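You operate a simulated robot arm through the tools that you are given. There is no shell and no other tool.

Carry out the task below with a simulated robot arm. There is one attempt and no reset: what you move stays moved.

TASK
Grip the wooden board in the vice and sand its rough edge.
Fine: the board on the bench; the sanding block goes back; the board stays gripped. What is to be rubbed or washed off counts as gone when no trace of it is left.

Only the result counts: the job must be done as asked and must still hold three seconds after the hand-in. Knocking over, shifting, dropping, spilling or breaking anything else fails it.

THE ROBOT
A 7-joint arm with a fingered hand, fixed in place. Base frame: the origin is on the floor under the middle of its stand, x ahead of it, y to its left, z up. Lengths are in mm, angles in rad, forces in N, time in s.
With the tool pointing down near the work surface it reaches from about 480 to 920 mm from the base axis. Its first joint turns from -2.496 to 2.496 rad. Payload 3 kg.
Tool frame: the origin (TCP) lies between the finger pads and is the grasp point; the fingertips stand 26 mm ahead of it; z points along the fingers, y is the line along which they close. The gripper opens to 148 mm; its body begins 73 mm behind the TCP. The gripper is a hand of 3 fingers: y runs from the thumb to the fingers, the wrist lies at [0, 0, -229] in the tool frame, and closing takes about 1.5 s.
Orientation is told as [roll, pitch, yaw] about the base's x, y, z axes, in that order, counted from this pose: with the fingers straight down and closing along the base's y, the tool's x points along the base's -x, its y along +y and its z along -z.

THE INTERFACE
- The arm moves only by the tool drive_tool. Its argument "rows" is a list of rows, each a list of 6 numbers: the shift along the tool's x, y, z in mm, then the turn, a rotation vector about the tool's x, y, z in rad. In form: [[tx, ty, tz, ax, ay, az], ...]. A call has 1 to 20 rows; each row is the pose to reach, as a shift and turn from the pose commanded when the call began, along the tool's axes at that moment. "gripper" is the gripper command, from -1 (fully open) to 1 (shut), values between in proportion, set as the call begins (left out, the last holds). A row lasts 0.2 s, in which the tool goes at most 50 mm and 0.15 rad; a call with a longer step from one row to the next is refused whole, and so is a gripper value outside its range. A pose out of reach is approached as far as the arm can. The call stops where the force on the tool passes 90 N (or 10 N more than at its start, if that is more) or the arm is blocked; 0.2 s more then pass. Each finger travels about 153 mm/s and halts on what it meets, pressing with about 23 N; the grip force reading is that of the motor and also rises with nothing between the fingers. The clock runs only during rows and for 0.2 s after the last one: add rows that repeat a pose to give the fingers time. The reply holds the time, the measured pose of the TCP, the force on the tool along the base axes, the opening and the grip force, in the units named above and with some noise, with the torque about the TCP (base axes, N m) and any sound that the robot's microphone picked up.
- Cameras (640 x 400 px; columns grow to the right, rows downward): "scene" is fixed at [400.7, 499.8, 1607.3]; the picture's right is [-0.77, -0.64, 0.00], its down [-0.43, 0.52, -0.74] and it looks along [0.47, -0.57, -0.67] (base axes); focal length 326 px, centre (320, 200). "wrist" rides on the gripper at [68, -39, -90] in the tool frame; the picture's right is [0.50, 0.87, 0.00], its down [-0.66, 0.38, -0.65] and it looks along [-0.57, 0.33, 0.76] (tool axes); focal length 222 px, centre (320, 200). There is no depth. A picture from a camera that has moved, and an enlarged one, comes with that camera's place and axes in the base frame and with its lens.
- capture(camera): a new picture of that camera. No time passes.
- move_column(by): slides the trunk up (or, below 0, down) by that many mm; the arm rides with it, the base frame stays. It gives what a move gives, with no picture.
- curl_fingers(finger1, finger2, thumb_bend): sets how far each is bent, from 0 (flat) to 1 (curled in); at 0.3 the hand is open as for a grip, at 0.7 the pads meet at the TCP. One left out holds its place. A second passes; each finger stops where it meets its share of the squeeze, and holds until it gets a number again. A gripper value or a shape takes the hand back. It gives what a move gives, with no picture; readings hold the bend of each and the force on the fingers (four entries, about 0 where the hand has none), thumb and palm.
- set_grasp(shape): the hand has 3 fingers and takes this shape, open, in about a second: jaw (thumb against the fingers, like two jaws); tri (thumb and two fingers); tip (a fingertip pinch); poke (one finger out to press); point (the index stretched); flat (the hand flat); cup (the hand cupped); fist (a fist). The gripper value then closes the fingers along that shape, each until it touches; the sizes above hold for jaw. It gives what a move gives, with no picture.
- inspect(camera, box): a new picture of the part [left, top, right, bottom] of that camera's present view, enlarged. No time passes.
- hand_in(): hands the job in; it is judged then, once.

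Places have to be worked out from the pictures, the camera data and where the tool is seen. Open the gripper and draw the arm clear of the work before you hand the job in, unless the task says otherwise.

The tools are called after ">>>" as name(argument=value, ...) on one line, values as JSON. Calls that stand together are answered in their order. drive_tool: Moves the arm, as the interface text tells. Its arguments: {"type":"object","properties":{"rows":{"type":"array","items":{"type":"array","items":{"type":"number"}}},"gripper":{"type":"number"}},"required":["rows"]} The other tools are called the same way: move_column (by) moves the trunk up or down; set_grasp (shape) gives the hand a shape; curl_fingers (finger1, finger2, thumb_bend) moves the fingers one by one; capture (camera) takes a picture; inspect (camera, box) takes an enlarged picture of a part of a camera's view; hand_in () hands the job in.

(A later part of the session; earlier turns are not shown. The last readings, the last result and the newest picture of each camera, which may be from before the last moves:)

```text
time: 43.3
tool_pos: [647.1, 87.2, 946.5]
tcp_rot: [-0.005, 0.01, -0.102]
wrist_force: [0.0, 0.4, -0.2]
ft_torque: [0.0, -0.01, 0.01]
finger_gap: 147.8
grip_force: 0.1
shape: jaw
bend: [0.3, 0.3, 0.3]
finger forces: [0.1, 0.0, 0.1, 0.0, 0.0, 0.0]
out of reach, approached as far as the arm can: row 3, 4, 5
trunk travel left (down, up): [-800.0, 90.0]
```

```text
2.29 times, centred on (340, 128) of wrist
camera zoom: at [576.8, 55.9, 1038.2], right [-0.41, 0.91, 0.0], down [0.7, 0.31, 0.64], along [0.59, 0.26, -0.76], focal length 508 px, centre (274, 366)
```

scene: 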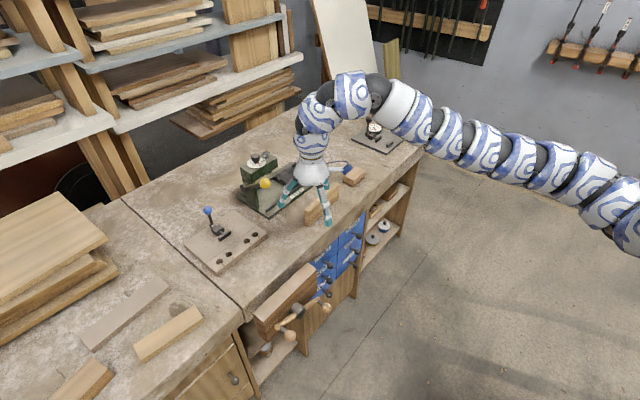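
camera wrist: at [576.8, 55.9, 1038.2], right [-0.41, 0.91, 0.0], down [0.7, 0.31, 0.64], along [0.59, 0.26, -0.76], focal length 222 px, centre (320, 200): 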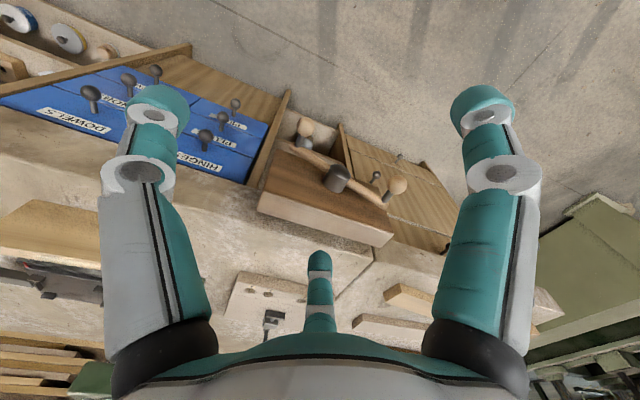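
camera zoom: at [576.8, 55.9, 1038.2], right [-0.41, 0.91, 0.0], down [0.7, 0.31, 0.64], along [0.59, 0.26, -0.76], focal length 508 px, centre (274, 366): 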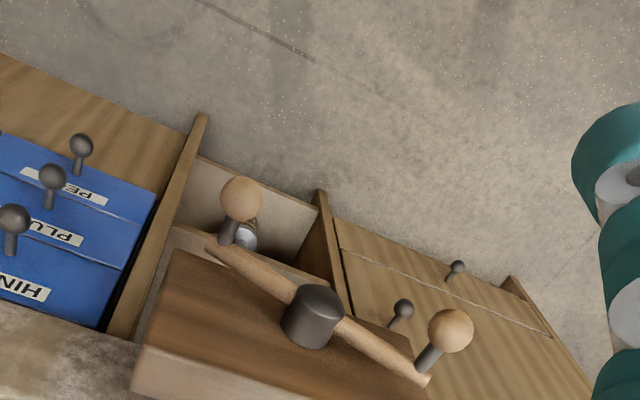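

I have the knobs at about (714, 248, 763) and (713, 92, 700), hub axis at y≈170, z≈732. Next I swing to a yaw where the wrist camera looks along the vice gap, hand staying at z≈946 above everything there.

>>> drive_tool(rows=[[-23, -4, 0, 0, 0, -0.14], [-46, -7, 0, 0, 0, -0.28], [-69, -11, 0, 0, 0, -0.42], [-92, -14, 0, 0, 0, -0.56], [-115, -18, 0, 0, 0, -0.7], [-138, -22, 0, 0, 0, -0.84], [-161, -25, 0, 0, 0, -0.98], [-182, -28.6, 0, 0, 0, -1.12], [-182, -28.6, 0, 0, 0, -1.15]])

>>> capture(camera="wrist")

```text
time: 45.3
tool_pos: [823.5, 36.8, 942.8]
tcp_rot: [0.004, 0.008, 1.048]
wrist_force: [0.0, 0.4, 0.3]
ft_torque: [-0.05, -0.01, 0.03]
finger_gap: 147.9
grip_force: 0.1
shape: jaw
bend: [0.3, 0.3, 0.3]
finger forces: [0.1, 0.0, 0.1, 0.0, 0.0, 0.0]
trunk travel left (down, up): [-800.0, 90.0]
```

```text
taken
camera wrist: at [824.0, -40.8, 1035.1], right [-1.0, 0.0, 0.01], down [0.01, 0.76, 0.65], along [-0.01, 0.65, -0.76], focal length 222 px, centre (320, 200)
```

wrist: 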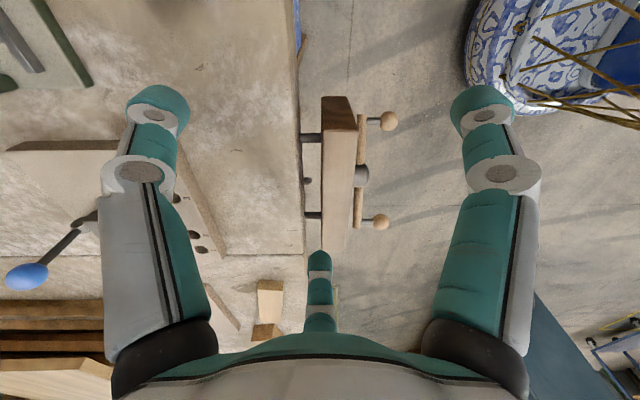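

>>> inspect(camera="wrist", box=[270, 80, 430, 280])

```text
2.00 times, centred on (350, 180) of wrist
camera zoom: at [824.0, -40.8, 1035.1], right [-1.0, 0.0, 0.01], down [0.01, 0.76, 0.65], along [-0.01, 0.65, -0.76], focal length 444 px, centre (260, 240)
```

zoom: 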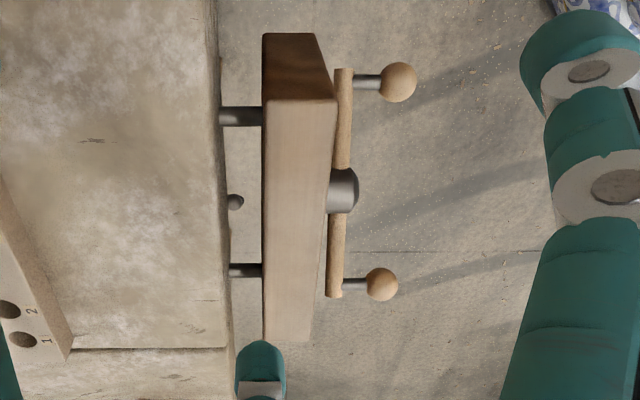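

The gap is clear: guide rods at y≈95 and 248 (z≈740), gap x≈821–846 (about 25 mm) versus the 20 mm board, so the board can rest on the rods with its top about 19 mm proud. Now I lower the trunk stepwise (raising the arm equally) to reach out over the board.

>>> drive_tool(rows=[[0, 0, -40, 0, 0, 0], [0, 0, -80, 0, 0, 0], [0, 0, -120, 0, 0, 0], [0, 0, -150, 0, 0, 0]])

>>> move_column(by=-150)

>>> drive_tool(rows=[[0, 0, -40, 0, 0, 0], [0, 0, -80, 0, 0, 0], [0, 0, -120, 0, 0, 0], [0, 0, -150, 0, 0, 0]])

>>> move_column(by=-150)

```text
time: 46.3
tool_pos: [823.1, 39.0, 1094.1]
tcp_rot: [0.008, 0.008, 1.045]
wrist_force: [-0.8, 0.0, -0.2]
ft_torque: [-0.01, 0.04, 0.0]
finger_gap: 148.2
grip_force: 0.1
shape: jaw
bend: [0.3, 0.3, 0.3]
finger forces: [0.0, 0.0, 0.1, 0.0, 0.1, 0.0]
trunk travel left (down, up): [-800.0, 90.0]
```

```text
time: 48.0
tool_pos: [824.6, 39.0, 944.3]
tcp_rot: [0.006, 0.007, 1.045]
wrist_force: [-0.4, -0.1, -0.8]
ft_torque: [-0.01, 0.02, 0.0]
finger_gap: 147.8
grip_force: 0.1
shape: jaw
bend: [0.3, 0.3, 0.3]
finger forces: [0.1, 0.0, 0.0, 0.0, 0.1, 0.0]
trunk travel left (down, up): [-650.0, 240.0]
```

```text
time: 49.0
tool_pos: [826.0, 38.2, 1094.4]
tcp_rot: [0.007, 0.008, 1.045]
wrist_force: [0.0, 0.6, 0.7]
ft_torque: [-0.02, 0.0, 0.01]
finger_gap: 148.1
grip_force: 0.1
shape: jaw
bend: [0.3, 0.3, 0.3]
finger forces: [0.0, 0.0, 0.0, 0.1, 0.0, 0.0]
trunk travel left (down, up): [-650.0, 240.0]
```

```text
time: 50.8
tool_pos: [825.7, 38.1, 945.0]
tcp_rot: [0.008, 0.008, 1.046]
wrist_force: [-0.1, 0.6, -0.9]
ft_torque: [-0.01, 0.01, 0.01]
finger_gap: 148.2
grip_force: 0.0
shape: jaw
bend: [0.3, 0.3, 0.3]
finger forces: [0.0, 0.0, 0.1, 0.0, 0.0, 0.0]
trunk travel left (down, up): [-500.0, 390.0]
```

Now I go to a viewing pose above the board (about (920, -146), z≈1000) with yaw ≈1.66 so the fingers would close across its thickness.

>>> drive_tool(rows=[[0, 0, -30, 0, 0, -0.05], [15, -24, -55, 0, 0, -0.15], [36, -55, -55, 0, 0, -0.26], [57, -87, -55, 0, 0, -0.37], [78, -120, -55, 0, 0, -0.48], [99, -152, -55, 0, 0, -0.57], [112.1, -173.5, -55, 0, 0, -0.617], [112.1, -173.5, -55, 0, 0, -0.617]])

>>> capture(camera="wrist")

```text
time: 52.6
tool_pos: [921.3, -145.2, 994.8]
tcp_rot: [0.012, 0.003, 1.664]
wrist_force: [0.4, -0.6, -0.1]
ft_torque: [0.01, 0.0, -0.02]
finger_gap: 148.3
grip_force: 0.0
shape: jaw
bend: [0.3, 0.3, 0.3]
finger forces: [0.1, 0.0, 0.1, 0.0, 0.0, 0.0]
trunk travel left (down, up): [-500.0, 390.0]
```

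```text
taken
camera wrist: at [966.9, -208.4, 1087.0], right [-0.82, -0.58, 0.01], down [-0.43, 0.62, 0.66], along [-0.39, 0.53, -0.75], focal length 222 px, centre (320, 200)
```

wrist: 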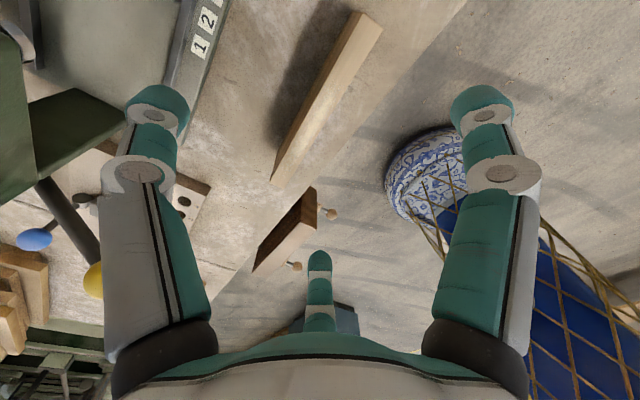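

Reached. I look closely at the board's top edge from here.

>>> inspect(camera="wrist", box=[240, 0, 420, 200])

>>> inspect(camera="wrist", box=[260, 0, 400, 90])

>>> inspect(camera="scene", box=[300, 170, 350, 230])

```text
2.00 times, centred on (330, 100) of wrist
camera zoom: at [966.9, -208.4, 1087.0], right [-0.82, -0.58, 0.01], down [-0.43, 0.62, 0.66], along [-0.39, 0.53, -0.75], focal length 444 px, centre (300, 400)
```

zoom: 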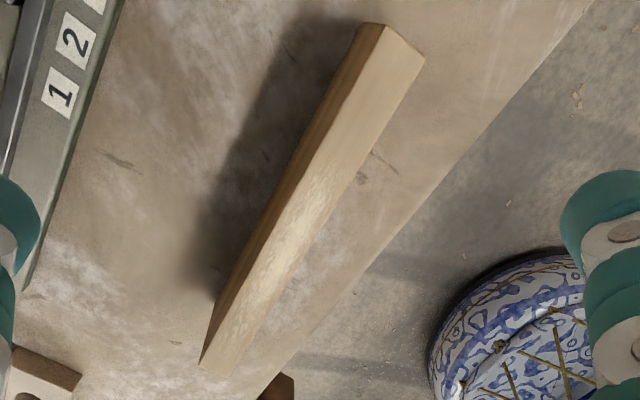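

```text
4.44 times, centred on (330, 45) of wrist
camera zoom: at [966.9, -208.4, 1087.0], right [-0.82, -0.58, 0.01], down [-0.43, 0.62, 0.66], along [-0.39, 0.53, -0.75], focal length 987 px, centre (276, 889)
```

zoom: 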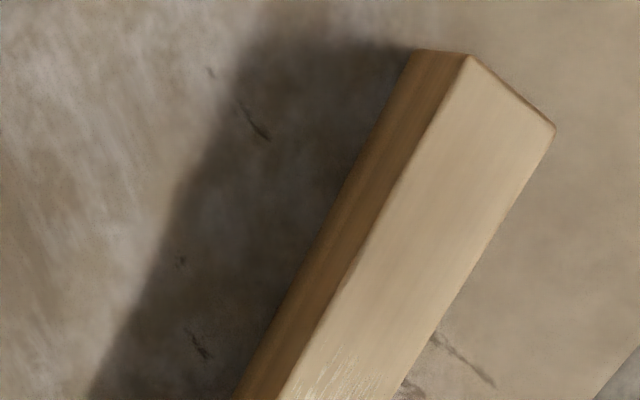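

```text
6.67 times, centred on (325, 200) of scene
camera zoom: at [400.7, 499.8, 1607.3], right [-0.77, -0.64, 0.0], down [-0.43, 0.52, -0.74], along [0.47, -0.57, -0.67], focal length 2170 px, centre (287, 200)
```

zoom: 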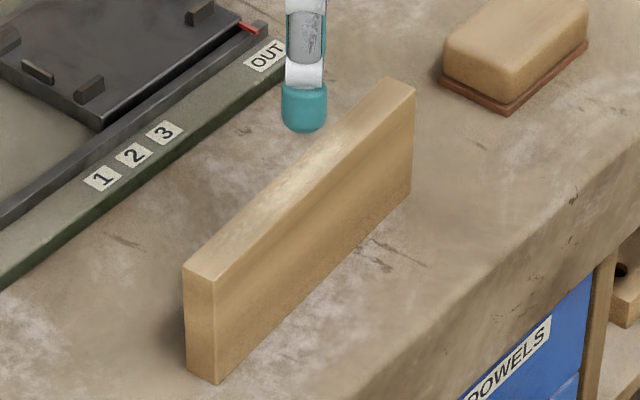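

The rough patch is on the upward-facing edge, and I place the board's centre at about (920, -141), top z≈876, rotated ≈0.09 rad, 18–20 mm thick. The hand is already centred and aligned over it, so I descend straight with the trunk to put the TCP about 10 mm below its top edge.

>>> move_column(by=-129)

>>> inspect(camera="scene", box=[270, 140, 370, 230])

>>> capture(camera="wrist")

```text
time: 54.2
tool_pos: [920.6, -146.0, 867.6]
tcp_rot: [0.01, 0.003, 1.662]
wrist_force: [-0.5, -0.2, -1.1]
ft_torque: [-0.06, 0.0, -0.02]
finger_gap: 148.0
grip_force: 0.0
shape: jaw
bend: [0.3, 0.3, 0.3]
finger forces: [0.0, 0.1, 0.0, 0.1, 0.0, 0.0]
trunk travel left (down, up): [-371.0, 519.0]
```

```text
4.44 times, centred on (320, 185) of scene
camera zoom: at [400.7, 499.8, 1607.3], right [-0.77, -0.64, 0.0], down [-0.43, 0.52, -0.74], along [0.47, -0.57, -0.67], focal length 1446 px, centre (320, 267)
```

zoom: 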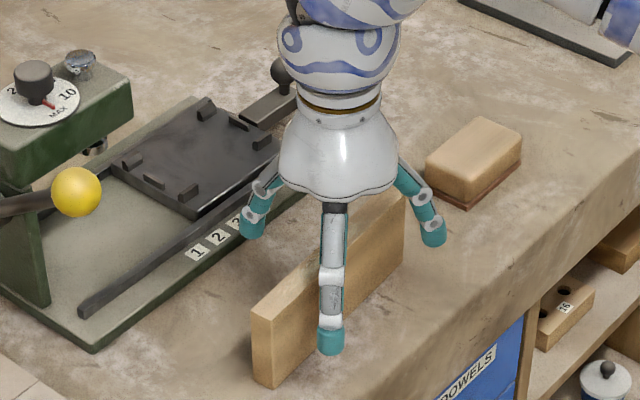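

```text
taken
camera wrist: at [966.7, -208.5, 958.2], right [-0.82, -0.58, 0.01], down [-0.43, 0.62, 0.66], along [-0.38, 0.53, -0.75], focal length 222 px, centre (320, 200)
```

wrist: 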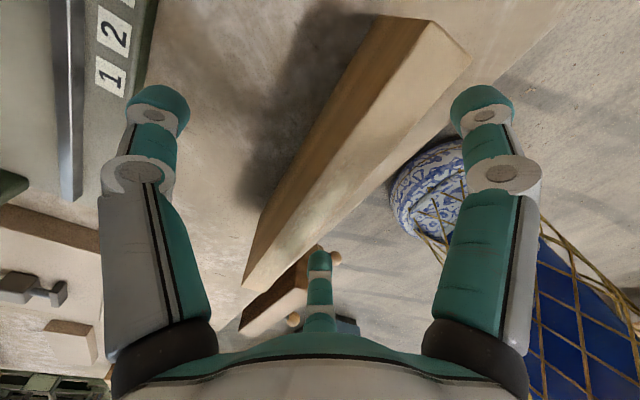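

The two fingers are on the near face and the thumb on the far face. I close the gripper.

>>> drive_tool(gripper=1, rows=[[0, 0, 0, 0, 0, 0], [0, 0, 0, 0, 0, 0], [0, 0, 0, 0, 0, 0], [0, 0, 0, 0, 0, 0], [0, 0, 0, 0, 0, 0], [0, 0, 0, 0, 0, 0], [0, 0, 0, 0, 0, 0], [0, 0, 0, 0, 0, 0], [0, 0, 0, 0, 0, 0], [0, 0, 0, 0, 0, 0]])

>>> inspect(camera="scene", box=[270, 140, 370, 230])

>>> capture(camera="wrist")

```text
time: 56.4
tool_pos: [920.9, -144.9, 866.4]
tcp_rot: [0.01, 0.003, 1.662]
wrist_force: [-0.7, -0.3, -0.3]
ft_torque: [0.02, 0.0, 0.0]
finger_gap: 20.9
grip_force: 22.5
shape: jaw
bend: [0.76, 0.75, 0.7]
finger forces: [0.1, 17.7, 0.0, 0.0, 23.0, 0.0]
trunk travel left (down, up): [-371.0, 519.0]
```

```text
4.44 times, centred on (320, 185) of scene
camera zoom: at [400.7, 499.8, 1607.3], right [-0.77, -0.64, 0.0], down [-0.43, 0.52, -0.74], along [0.47, -0.57, -0.67], focal length 1446 px, centre (320, 267)
```

zoom: 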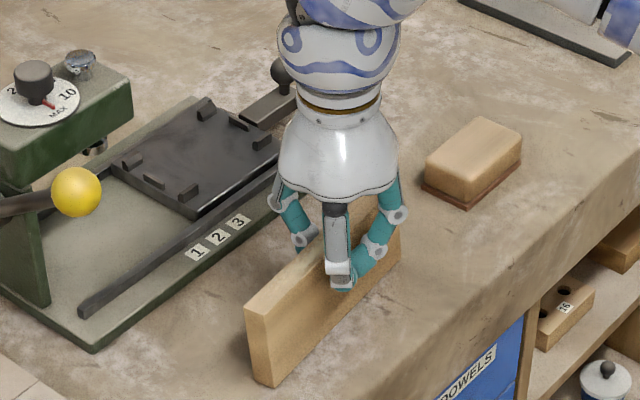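

```text
taken
camera wrist: at [966.8, -208.6, 957.9], right [-0.82, -0.58, 0.01], down [-0.43, 0.62, 0.66], along [-0.39, 0.53, -0.75], focal length 222 px, centre (320, 200)
```

wrist: 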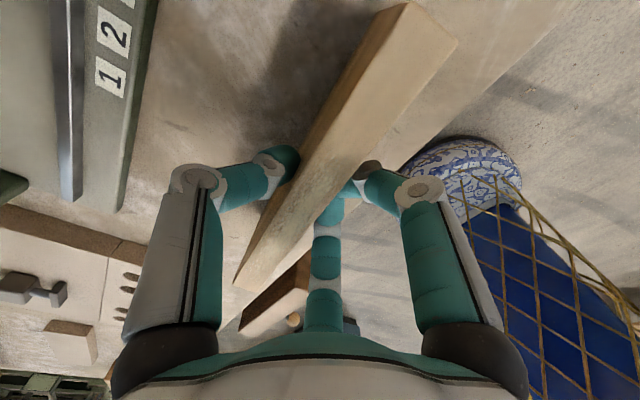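

Gripped with gap 20.9 mm and about 23 N. I lift 90 mm with the trunk and check that the board hangs straight.

>>> move_column(by=90)

>>> capture(camera="wrist")

>>> inspect(camera="scene", box=[250, 100, 370, 230])

```text
time: 57.6
tool_pos: [921.3, -144.9, 956.4]
tcp_rot: [0.011, 0.002, 1.664]
wrist_force: [-0.5, -0.5, -1.4]
ft_torque: [0.01, 0.01, -0.01]
finger_gap: 20.9
grip_force: 22.8
shape: jaw
bend: [0.76, 0.75, 0.7]
finger forces: [0.0, 0.1, 0.1, 0.0, 22.9, 0.0]
trunk travel left (down, up): [-461.0, 429.0]
```

```text
taken
camera wrist: at [966.9, -208.6, 1047.7], right [-0.82, -0.58, 0.01], down [-0.43, 0.62, 0.66], along [-0.39, 0.53, -0.75], focal length 222 px, centre (320, 200)
```

wrist: 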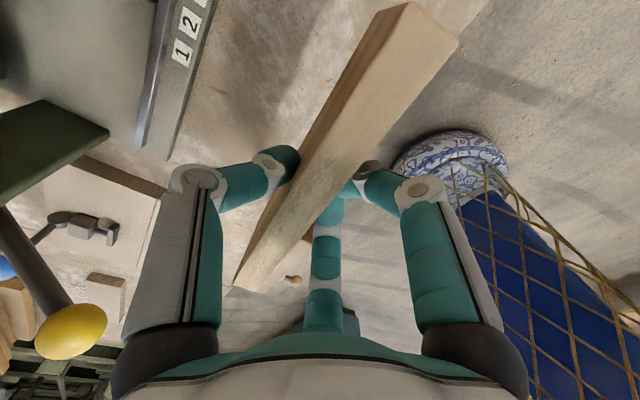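

```text
3.08 times, centred on (310, 165) of scene
camera zoom: at [400.7, 499.8, 1607.3], right [-0.77, -0.64, 0.0], down [-0.43, 0.52, -0.74], along [0.47, -0.57, -0.67], focal length 1001 px, centre (351, 308)
```

zoom: 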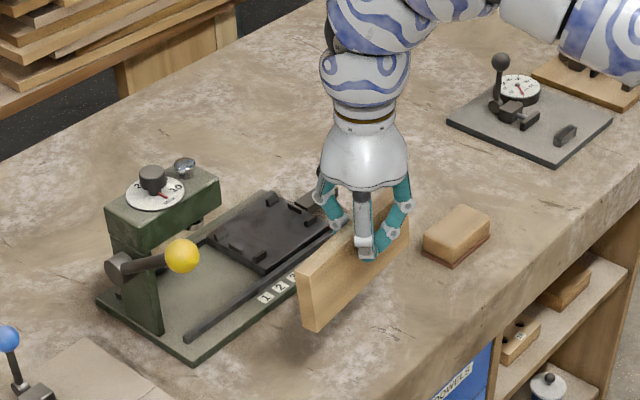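

The board hangs level, aligned with the tool's x within ~0.01 rad, its centre about 9 mm to the thumb side. I carry it at height to above the vice gap (TCP to about (824, 171, 936)) with yaw 1.571.

>>> drive_tool(rows=[[-20, 4, 0, 0, 0, 0.005], [-48, 10, 2, 0, 0, 0.014], [-76, 16, 4, 0, 0, 0.022], [-104, 21, 6, 0, 0, 0.03], [-132, 27, 8, 0, 0, 0.038], [-160, 33, 10, 0, 0, 0.046], [-188, 39, 12, 0, 0, 0.054], [-216, 45, 14, 0, 0, 0.062], [-244, 50, 16, 0, 0, 0.07], [-272, 56, 18, 0, 0, 0.08], [-300, 62, 20, 0, 0, 0.088], [-323.6, 66.7, 20, 0, 0, 0.093], [-323.6, 66.7, 20, 0, 0, 0.093]])

>>> capture(camera="wrist")

>>> capture(camera="scene")

```text
time: 60.4
tool_pos: [826.1, 170.9, 936.3]
tcp_rot: [0.01, 0.003, 1.569]
wrist_force: [0.0, 0.6, -1.4]
ft_torque: [-0.04, -0.03, 0.03]
finger_gap: 20.8
grip_force: 23.1
shape: jaw
bend: [0.76, 0.75, 0.7]
finger forces: [0.1, 0.0, 0.0, 0.1, 22.9, 0.0]
trunk travel left (down, up): [-461.0, 429.0]
```

```text
taken
camera wrist: at [865.2, 104.1, 1027.3], right [-0.87, -0.5, 0.01], down [-0.37, 0.66, 0.66], along [-0.33, 0.56, -0.76], focal length 222 px, centre (320, 200)
```

wrist: 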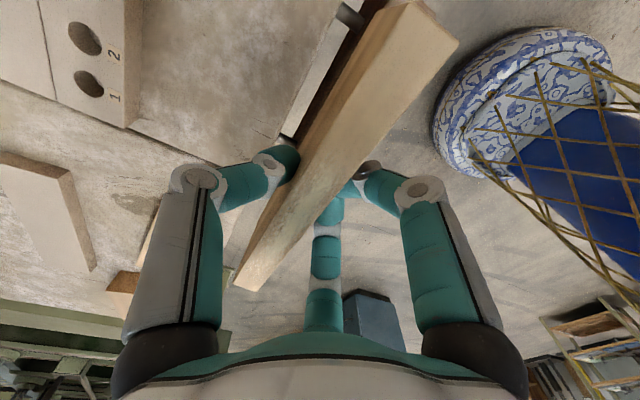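

```text
taken
```

scene: 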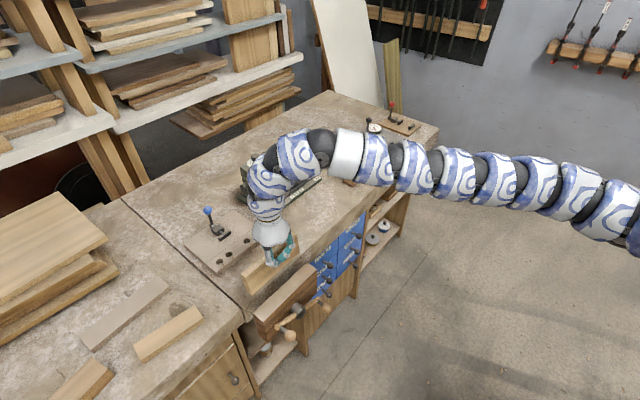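

I zoom in on both views to measure the board against the gap.

>>> inspect(camera="wrist", box=[220, 0, 480, 160])

>>> inspect(camera="scene", box=[220, 220, 340, 345])

```text
2.46 times, centred on (350, 80) of wrist
camera zoom: at [865.2, 104.1, 1027.3], right [-0.87, -0.5, 0.01], down [-0.37, 0.66, 0.66], along [-0.33, 0.56, -0.76], focal length 547 px, centre (246, 495)
```

zoom: 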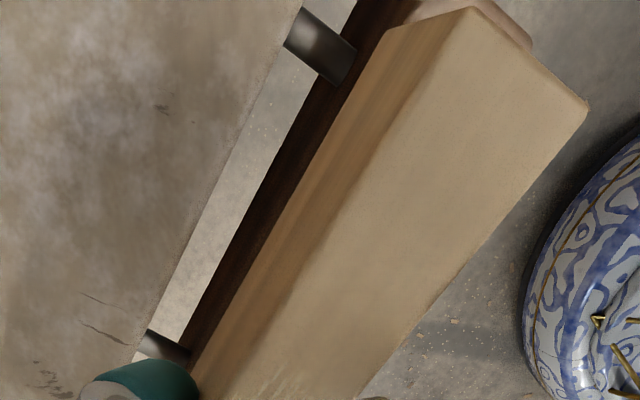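

```text
3.20 times, centred on (280, 282) of scene
camera zoom: at [400.7, 499.8, 1607.3], right [-0.77, -0.64, 0.0], down [-0.43, 0.52, -0.74], along [0.47, -0.57, -0.67], focal length 1042 px, centre (448, -64)
```

zoom: 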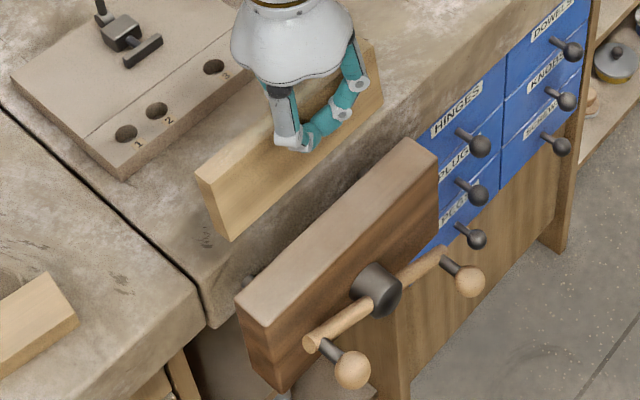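

I zoom the scene camera tighter on the board's ends to triangulate its position.

>>> inspect(camera="scene", box=[270, 218, 320, 262])

>>> inspect(camera="scene", box=[236, 250, 286, 300])

>>> inspect(camera="wrist", box=[210, 130, 350, 300])

```text
9.09 times, centred on (295, 240) of scene
camera zoom: at [400.7, 499.8, 1607.3], right [-0.77, -0.64, 0.0], down [-0.43, 0.52, -0.74], along [0.47, -0.57, -0.67], focal length 2959 px, centre (547, -164)
```

zoom: 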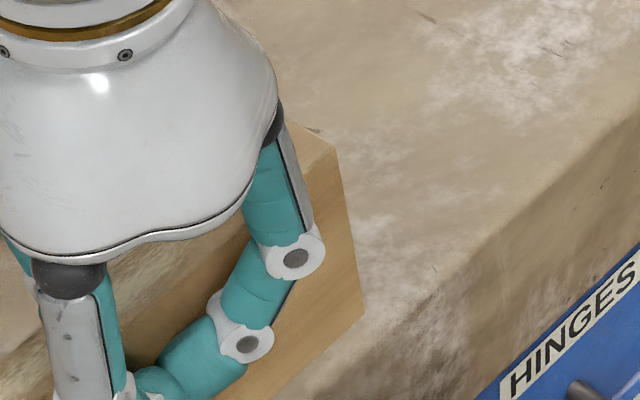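

```text
8.00 times, centred on (261, 275) of scene
camera zoom: at [400.7, 499.8, 1607.3], right [-0.77, -0.64, 0.0], down [-0.43, 0.52, -0.74], along [0.47, -0.57, -0.67], focal length 2604 px, centre (792, -400)
```

zoom: 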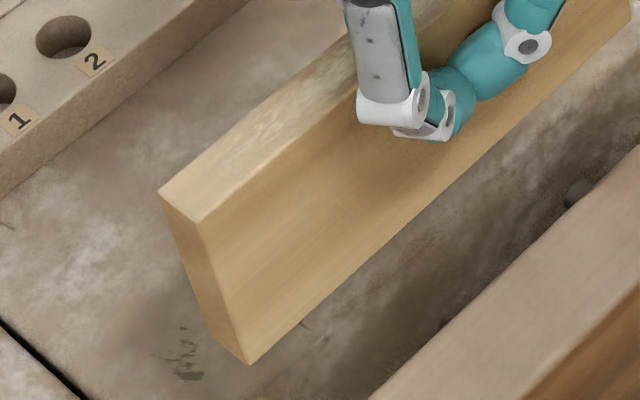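

```text
2.35 times, centred on (280, 215) of wrist
camera zoom: at [865.2, 104.1, 1027.3], right [-0.87, -0.5, 0.01], down [-0.37, 0.66, 0.66], along [-0.33, 0.56, -0.76], focal length 523 px, centre (414, 165)
```

zoom: 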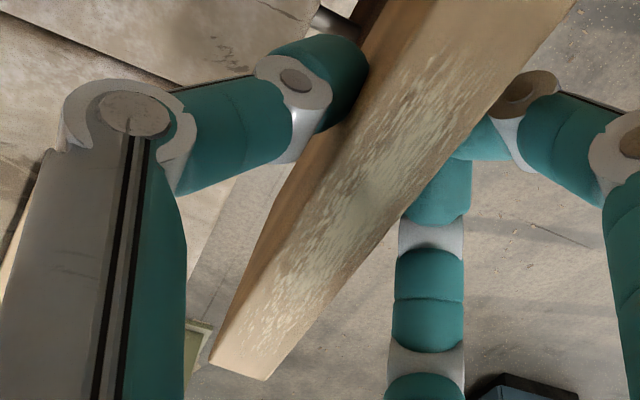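

Triangulation agrees well: board x≈825–843.5, y≈90–266, top z≈946, but it is tilted ≈0.075 rad with its bottom towards the robot. I correct the tilt and shift 8 mm in -y so it centres over the rods, then re-measure.

>>> drive_tool(rows=[[4, 0, 0, 0.04, 0, 0], [7.9, -0.4, 0, 0.075, 0, 0], [7.9, -0.4, 0, 0.075, 0, 0]])

>>> inspect(camera="wrist", box=[220, 0, 480, 160])

>>> inspect(camera="scene", box=[236, 250, 286, 300])

```text
time: 61.2
tool_pos: [825.3, 163.0, 936.5]
tcp_rot: [-0.066, 0.001, 1.568]
wrist_force: [-0.4, 0.4, -2.5]
ft_torque: [-0.04, 0.0, 0.03]
finger_gap: 20.6
grip_force: 23.2
shape: jaw
bend: [0.76, 0.75, 0.7]
finger forces: [0.0, 0.0, 0.0, 0.0, 23.0, 0.0]
trunk travel left (down, up): [-461.0, 429.0]
```

```text
2.46 times, centred on (350, 80) of wrist
camera zoom: at [858.5, 95.7, 1030.8], right [-0.86, -0.5, -0.06], down [-0.42, 0.66, 0.63], along [-0.28, 0.56, -0.78], focal length 547 px, centre (246, 495)
```

zoom: 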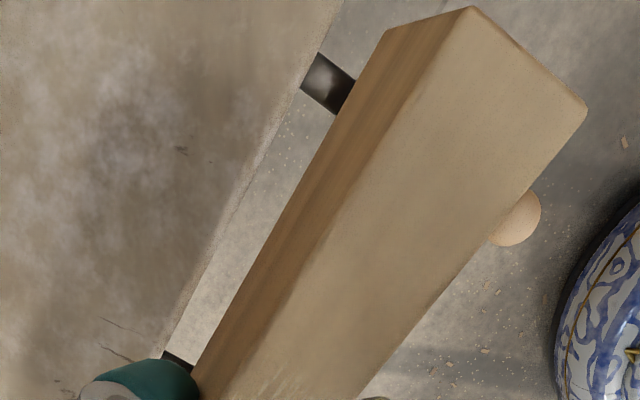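

```text
8.00 times, centred on (261, 275) of scene
camera zoom: at [400.7, 499.8, 1607.3], right [-0.77, -0.64, 0.0], down [-0.43, 0.52, -0.74], along [0.47, -0.57, -0.67], focal length 2604 px, centre (792, -400)
```

zoom: 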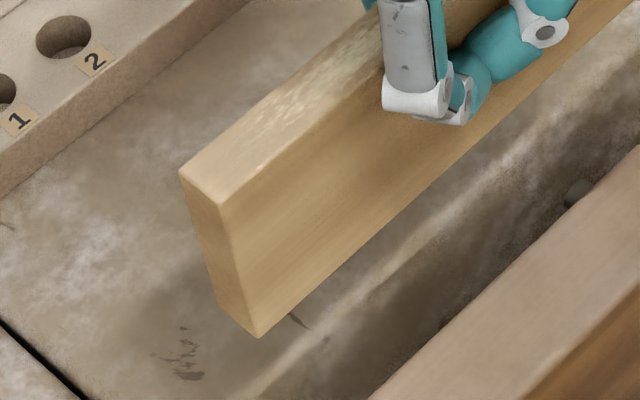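

The board is now nearly vertical and the gap measures x≈820.5–850.5 (centre ≈835.5). I add a small tilt/shift correction and lower 50 mm straight down with the trunk, which brings the board's bottom to about z≈824.

>>> drive_tool(rows=[[0, -1.0, 0, 0.015, 0, 0], [0, -1.5, 0, 0.025, 0, 0], [0, -1.5, 0, 0.025, 0, 0]])

>>> move_column(by=-50)

>>> inspect(camera="wrist", box=[220, 0, 480, 160])

>>> inspect(camera="scene", box=[230, 240, 320, 320])

```text
time: 62.0
tool_pos: [825.8, 162.2, 937.2]
tcp_rot: [-0.092, 0.003, 1.57]
wrist_force: [0.1, -0.5, -1.6]
ft_torque: [-0.03, -0.01, 0.02]
finger_gap: 20.7
grip_force: 22.9
shape: jaw
bend: [0.76, 0.75, 0.7]
finger forces: [0.0, 0.0, 0.0, 0.1, 23.0, 0.0]
trunk travel left (down, up): [-461.0, 429.0]
```

```text
time: 62.9
tool_pos: [827.2, 163.6, 886.9]
tcp_rot: [-0.091, 0.004, 1.572]
wrist_force: [0.5, 1.1, -1.2]
ft_torque: [0.0, -0.01, -0.01]
finger_gap: 20.5
grip_force: 23.1
shape: jaw
bend: [0.76, 0.75, 0.7]
finger forces: [0.0, 0.0, 0.0, 0.0, 22.8, 0.0]
trunk travel left (down, up): [-411.0, 479.0]
```

```text
2.46 times, centred on (350, 80) of wrist
camera zoom: at [857.0, 95.7, 981.9], right [-0.86, -0.5, -0.08], down [-0.44, 0.66, 0.62], along [-0.26, 0.56, -0.78], focal length 547 px, centre (246, 495)
```

zoom: 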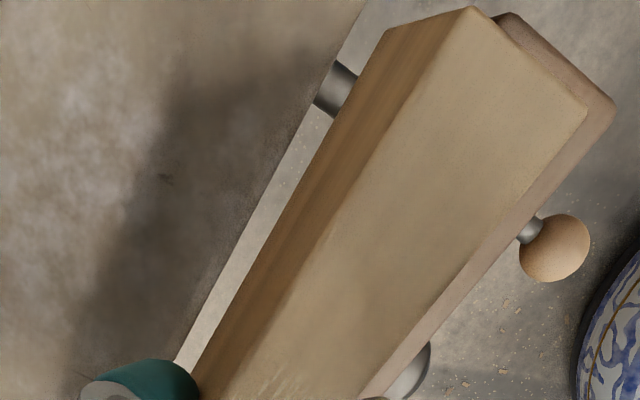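

```text
5.00 times, centred on (275, 280) of scene
camera zoom: at [400.7, 499.8, 1607.3], right [-0.77, -0.64, 0.0], down [-0.43, 0.52, -0.74], along [0.47, -0.57, -0.67], focal length 1627 px, centre (545, -200)
```

zoom: 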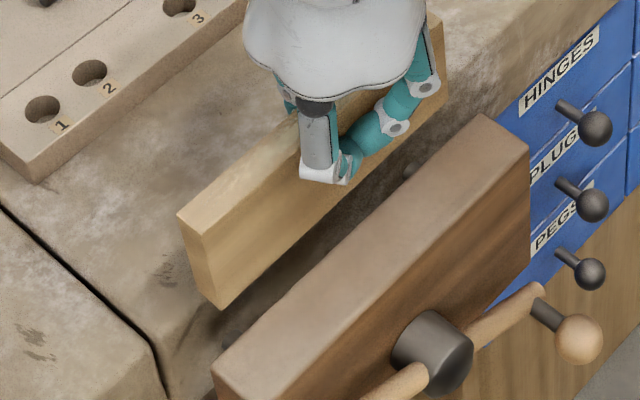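

Board bottom spans x≈827–845 between jaw (820.5) and bench face (850) — well centred. I lower another 46 mm into the gap, watching the force.

>>> move_column(by=-30)

>>> move_column(by=-16)

>>> inspect(camera="scene", box=[230, 240, 320, 320])

>>> capture(camera="wrist")

```text
time: 63.7
tool_pos: [826.3, 162.8, 857.0]
tcp_rot: [-0.09, 0.003, 1.571]
wrist_force: [-0.1, 0.3, -1.7]
ft_torque: [-0.04, 0.05, -0.06]
finger_gap: 20.6
grip_force: 22.9
shape: jaw
bend: [0.76, 0.75, 0.7]
finger forces: [0.1, 0.0, 0.0, 0.1, 22.9, 0.1]
trunk travel left (down, up): [-381.0, 509.0]
```

```text
time: 64.3
tool_pos: [828.1, 162.6, 841.7]
tcp_rot: [-0.091, 0.004, 1.569]
wrist_force: [0.2, -0.8, -1.4]
ft_torque: [0.01, -0.01, -0.02]
finger_gap: 20.5
grip_force: 23.3
shape: jaw
bend: [0.76, 0.75, 0.7]
finger forces: [0.0, 0.0, 0.0, 0.0, 23.0, 0.0]
trunk travel left (down, up): [-365.0, 525.0]
```

```text
5.00 times, centred on (275, 280) of scene
camera zoom: at [400.7, 499.8, 1607.3], right [-0.77, -0.64, 0.0], down [-0.43, 0.52, -0.74], along [0.47, -0.57, -0.67], focal length 1627 px, centre (545, -200)
```

zoom: 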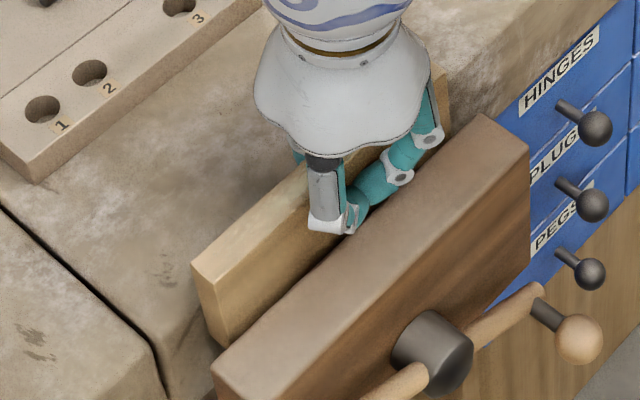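

```text
taken
camera wrist: at [857.0, 95.7, 935.8], right [-0.86, -0.5, -0.08], down [-0.44, 0.66, 0.62], along [-0.26, 0.56, -0.78], focal length 222 px, centre (320, 200)
```

wrist: 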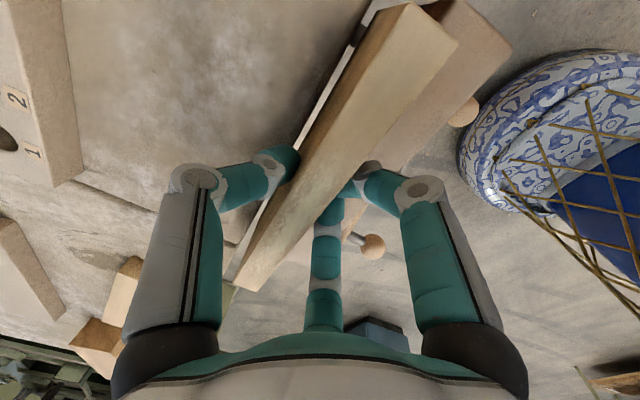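

The board is inside the gap with no contact force. The fingertips are curled near TCP level, so there is room to go about 18 mm lower before releasing; I do it in two steps watching forces.

>>> move_column(by=-10)

>>> move_column(by=-8)

>>> inspect(camera="scene", box=[230, 240, 320, 320])

>>> inspect(camera="wrist", box=[160, 100, 420, 300])

```text
time: 64.9
tool_pos: [825.8, 162.6, 831.7]
tcp_rot: [-0.091, 0.003, 1.567]
wrist_force: [-0.5, -0.3, -1.4]
ft_torque: [0.02, 0.0, 0.02]
finger_gap: 20.6
grip_force: 22.9
shape: jaw
bend: [0.76, 0.75, 0.7]
finger forces: [0.1, 0.0, 0.1, 0.0, 23.1, 0.0]
trunk travel left (down, up): [-355.0, 535.0]
```

```text
time: 65.5
tool_pos: [827.2, 162.8, 825.3]
tcp_rot: [-0.094, -0.001, 1.57]
wrist_force: [2.0, 1.0, 9.2]
ft_torque: [0.06, -0.31, 0.05]
finger_gap: 20.9
grip_force: 23.0
shape: jaw
bend: [0.76, 0.75, 0.7]
finger forces: [0.0, 0.0, 0.0, 0.1, 33.6, 0.1]
trunk travel left (down, up): [-347.0, 543.0]
```

```text
5.00 times, centred on (275, 280) of scene
camera zoom: at [400.7, 499.8, 1607.3], right [-0.77, -0.64, 0.0], down [-0.43, 0.52, -0.74], along [0.47, -0.57, -0.67], focal length 1627 px, centre (545, -200)
```

zoom: 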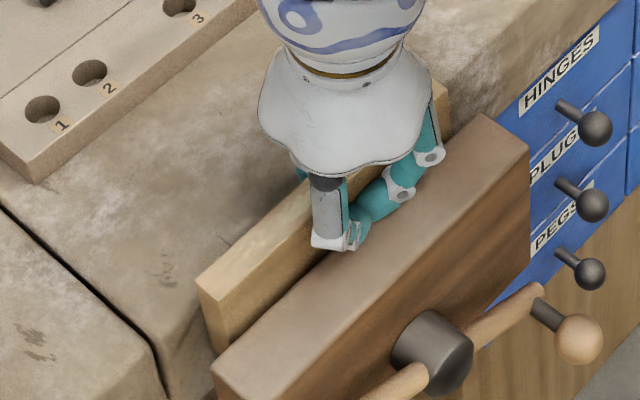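

```text
2.00 times, centred on (290, 200) of wrist
camera zoom: at [857.0, 95.6, 919.2], right [-0.86, -0.5, -0.08], down [-0.44, 0.66, 0.61], along [-0.25, 0.56, -0.78], focal length 444 px, centre (380, 200)
```

zoom: 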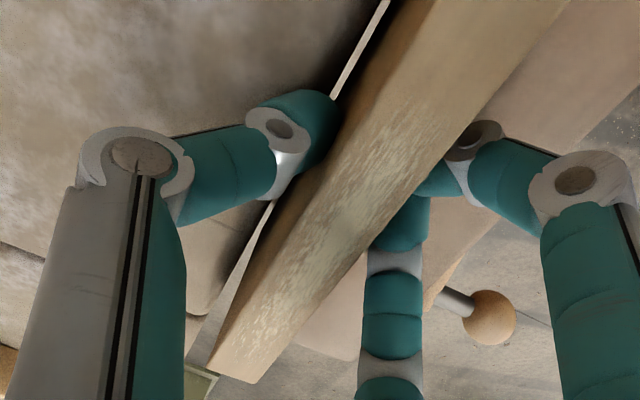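

The thumb just touched the bench top (about 10 N), so this is the lowest point. I back off 2 mm and open the fingers partially so the board drops the last ~15 mm onto the rods.

>>> move_column(by=2)

>>> drive_tool(gripper=0.55, rows=[[0, 0, 0, 0, 0, 0], [0, 0, 0, 0, 0, 0], [0, 0, 0, 0, 0, 0], [0, 0, 0, 0, 0, 0], [0, 0, 0, 0, 0, 0]])

>>> inspect(camera="scene", box=[230, 240, 320, 320])

>>> inspect(camera="wrist", box=[160, 0, 480, 300])

```text
time: 66.0
tool_pos: [826.4, 162.5, 825.7]
tcp_rot: [-0.089, 0.003, 1.572]
wrist_force: [0.4, -1.0, 0.8]
ft_torque: [0.01, -0.06, -0.04]
finger_gap: 20.9
grip_force: 23.3
shape: jaw
bend: [0.76, 0.75, 0.7]
finger forces: [0.0, 0.0, 0.0, 0.1, 25.0, 0.1]
trunk travel left (down, up): [-349.0, 541.0]
```

```text
time: 67.2
tool_pos: [825.8, 162.4, 824.8]
tcp_rot: [-0.091, 0.002, 1.569]
wrist_force: [0.9, 0.4, 7.2]
ft_torque: [-0.02, 0.08, 0.01]
finger_gap: 32.8
grip_force: 0.0
shape: jaw
bend: [0.77, 0.77, 0.7]
finger forces: [4.0, 3.7, 0.1, 0.0, 0.3, 0.0]
trunk travel left (down, up): [-349.0, 541.0]
```

```text
5.00 times, centred on (275, 280) of scene
camera zoom: at [400.7, 499.8, 1607.3], right [-0.77, -0.64, 0.0], down [-0.43, 0.52, -0.74], along [0.47, -0.57, -0.67], focal length 1627 px, centre (545, -200)
```

zoom: 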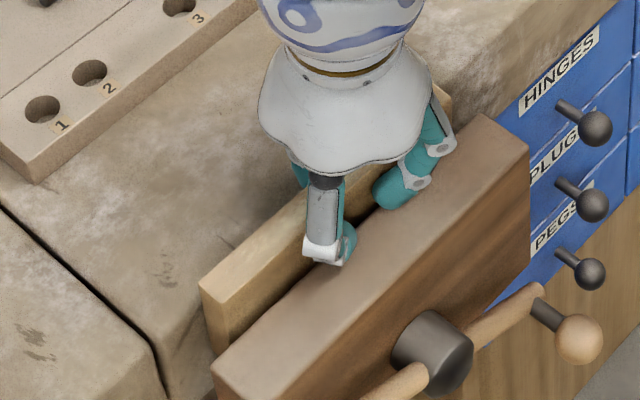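

```text
1.33 times, centred on (320, 150) of wrist
camera zoom: at [856.8, 95.6, 920.5], right [-0.86, -0.5, -0.08], down [-0.44, 0.66, 0.61], along [-0.26, 0.56, -0.78], focal length 296 px, centre (320, 267)
```

zoom: 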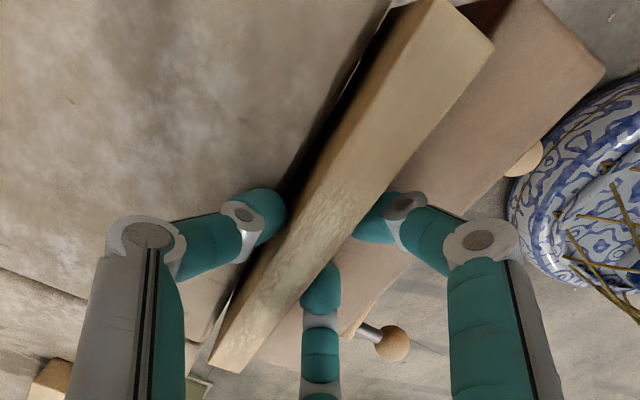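

The board barely dropped, so it seems to be already resting on the rods. I raise the hand 12 mm and check that the board stays.

>>> move_column(by=12)

>>> inspect(camera="scene", box=[230, 240, 320, 320])

>>> inspect(camera="wrist", box=[160, 0, 480, 300])

```text
time: 67.8
tool_pos: [826.9, 162.7, 837.6]
tcp_rot: [-0.09, 0.005, 1.568]
wrist_force: [0.2, -0.4, 0.7]
ft_torque: [-0.03, 0.02, 0.02]
finger_gap: 33.2
grip_force: 0.1
shape: jaw
bend: [0.76, 0.76, 0.7]
finger forces: [0.1, 0.0, 0.0, 0.0, 0.2, 0.0]
trunk travel left (down, up): [-361.0, 529.0]
```

```text
5.00 times, centred on (275, 280) of scene
camera zoom: at [400.7, 499.8, 1607.3], right [-0.77, -0.64, 0.0], down [-0.43, 0.52, -0.74], along [0.47, -0.57, -0.67], focal length 1627 px, centre (545, -200)
```

zoom: 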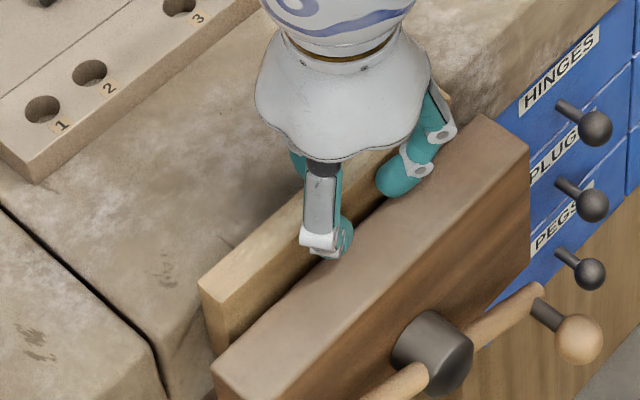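

```text
1.33 times, centred on (320, 150) of wrist
camera zoom: at [857.1, 95.7, 931.6], right [-0.86, -0.5, -0.08], down [-0.43, 0.66, 0.62], along [-0.26, 0.56, -0.78], focal length 296 px, centre (320, 267)
```

zoom: 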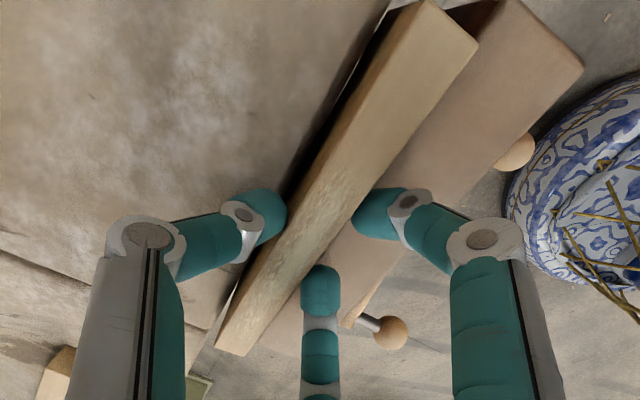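

The board stands on the rods by itself, top at z≈835. Now I raise the trunk high (hand goes straight up, clear of the board), since turning the handle needs the arm folded in from above.

>>> move_column(by=390)

>>> drive_tool(gripper=-0.2, rows=[[0, 0, 0, -0.09, 0, 0], [0, 0, 0, -0.09, 0, 0]])

>>> capture(camera="scene")

```text
time: 71.5
tool_pos: [827.5, 163.0, 1227.0]
tcp_rot: [-0.09, 0.003, 1.569]
wrist_force: [-0.3, -0.1, 0.3]
ft_torque: [0.01, -0.02, 0.02]
finger_gap: 33.2
grip_force: 0.0
shape: jaw
bend: [0.76, 0.76, 0.7]
finger forces: [0.0, 0.1, 0.0, 0.1, 0.0, 0.0]
trunk travel left (down, up): [-751.0, 139.0]
```

```text
time: 72.1
tool_pos: [825.7, 163.0, 1227.6]
tcp_rot: [0.0, 0.004, 1.571]
wrist_force: [-0.3, -0.1, 0.1]
ft_torque: [-0.01, 0.0, -0.02]
finger_gap: 88.1
grip_force: 0.0
shape: jaw
bend: [0.32, 0.32, 0.7]
finger forces: [0.0, 0.0, 0.0, 0.1, 0.0, 0.0]
trunk travel left (down, up): [-751.0, 139.0]
```

```text
taken
```

scene: 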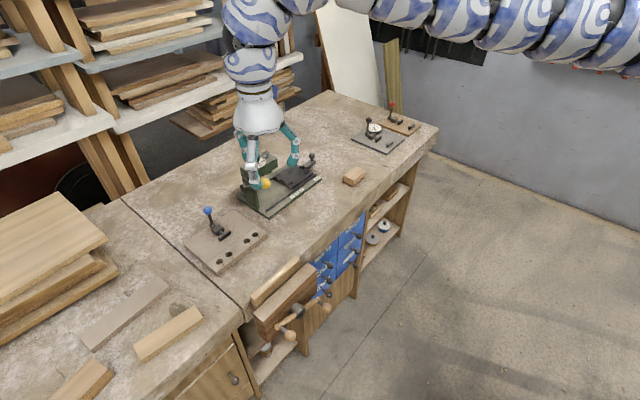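

The board stands in the vice. I zoom on it and on the handle.

>>> inspect(camera="scene", box=[230, 245, 340, 345])

```text
4.00 times, centred on (285, 295) of scene
camera zoom: at [400.7, 499.8, 1607.3], right [-0.77, -0.64, 0.0], down [-0.43, 0.52, -0.74], along [0.47, -0.57, -0.67], focal length 1302 px, centre (460, -180)
```

zoom: 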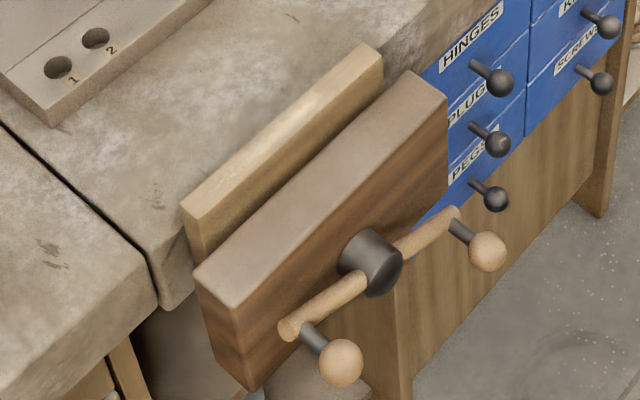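

Next I turn the hand to yaw 0 while coming down to z≈1000 in front above the vice.

>>> drive_tool(rows=[[0, 0, 20, 0, 0, 0.14], [0, 0, 40, 0, 0, 0.28], [0, 0, 60, 0, 0, 0.42], [0, 0, 80, 0, 0, 0.56], [0, 0, 100, 0, 0, 0.7], [0, 0, 120, 0, 0, 0.84], [0, 0, 140, 0, 0, 0.98], [0, 0, 160, 0, 0, 1.12], [0, 0, 180, 0, 0, 1.26], [0, 0, 200, 0, 0, 1.4], [0, 0, 220, 0, 0, 1.54], [0, 0, 225, 0, 0, 1.571]])

```text
time: 74.7
tool_pos: [826.2, 162.1, 1002.4]
tcp_rot: [-0.004, -0.001, -0.002]
wrist_force: [0.6, -0.2, 0.5]
ft_torque: [0.01, 0.02, 0.02]
finger_gap: 88.1
grip_force: 0.1
shape: jaw
bend: [0.32, 0.32, 0.7]
finger forces: [0.1, 0.0, 0.1, 0.1, 0.0, 0.0]
trunk travel left (down, up): [-751.0, 139.0]
```

Now I swing in and tilt the hand to point outward-down at 45°, towards a standoff from the upper knob.

>>> drive_tool(rows=[[18.6, 8.6, 11, 0, -0.0785, 0], [37.2, 17.2, 22, 0, -0.157, 0], [55.8, 25.8, 33, 0, -0.2355, 0], [74.4, 34.4, 44, 0, -0.314, 0], [93, 43, 55, 0, -0.3925, 0], [111.6, 51.6, 66, 0, -0.471, 0], [130.2, 60.2, 77, 0, -0.5495, 0], [148.8, 68.8, 88, 0, -0.628, 0], [167.4, 77.4, 99, 0, -0.7065, 0], [186, 86, 110, 0, -0.785, 0], [186, 86, 110, 0, -0.785, 0]])

>>> capture(camera="scene")

>>> capture(camera="wrist")

```text
time: 77.1
tool_pos: [645.7, 253.4, 886.2]
tcp_rot: [-0.007, -0.786, 0.003]
wrist_force: [-0.5, 0.1, 0.1]
ft_torque: [0.01, 0.02, 0.01]
finger_gap: 88.5
grip_force: 0.1
shape: jaw
bend: [0.32, 0.32, 0.7]
finger forces: [0.0, 0.1, 0.1, 0.0, 0.1, 0.0]
out of reach, approached as far as the arm can: row 7, 8, 9, 10, 11
trunk travel left (down, up): [-751.0, 139.0]
```

```text
taken
```

scene: 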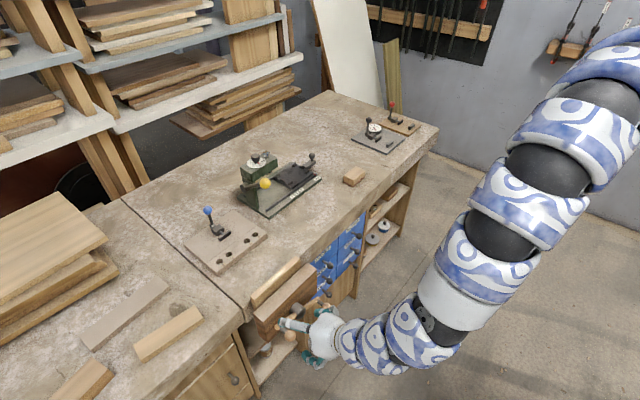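

```text
taken
camera wrist: at [534.3, 215.4, 904.4], right [-0.35, 0.87, -0.36], down [0.0, 0.38, 0.92], along [0.94, 0.32, -0.13], focal length 222 px, centre (320, 200)
```

wrist: 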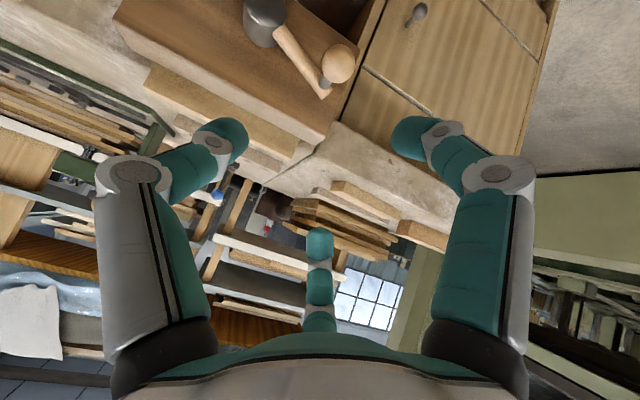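

The tilt works. A more horizontal approach will cage the knob better, so I try pitching to about -1.2 rad at a standoff while lowering a bit.

>>> drive_tool(rows=[[10, -1, 5, 0, -0.07, 0], [20, -2, 10, 0, -0.14, 0], [30, -3, 10, 0, -0.21, 0], [40, -4, 10, 0, -0.28, 0], [50, -5, 10, 0, -0.35, 0], [60, -6, 10, 0, -0.41, 0], [60, -6, 10, 0, -0.41, 0]])

>>> capture(camera="wrist")

>>> capture(camera="scene")

```text
time: 78.7
tool_pos: [610.6, 248.8, 836.4]
tcp_rot: [-0.007, -1.195, 0.007]
wrist_force: [-1.2, -0.4, 0.1]
ft_torque: [-0.03, 0.0, 0.01]
finger_gap: 88.3
grip_force: 0.0
shape: jaw
bend: [0.32, 0.32, 0.7]
finger forces: [0.0, 0.0, 0.1, 0.1, 0.0, 0.1]
trunk travel left (down, up): [-751.0, 139.0]
```

```text
taken
camera wrist: at [501.3, 209.5, 808.1], right [-0.18, 0.86, -0.47], down [-0.37, 0.38, 0.85], along [0.91, 0.33, 0.25], focal length 222 px, centre (320, 200)
```

wrist: 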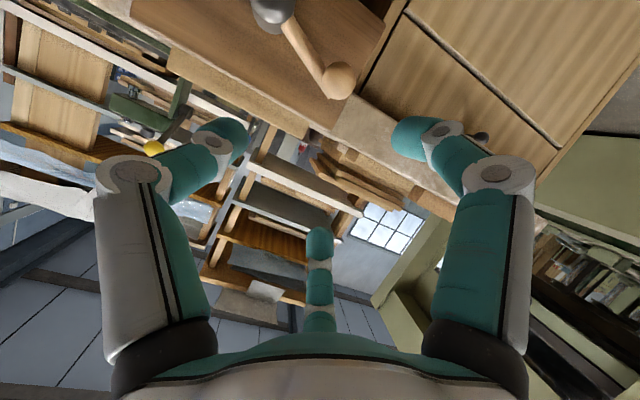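

```text
taken
```

scene: 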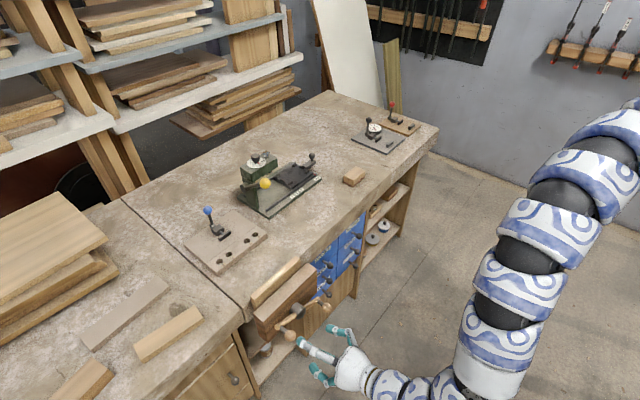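

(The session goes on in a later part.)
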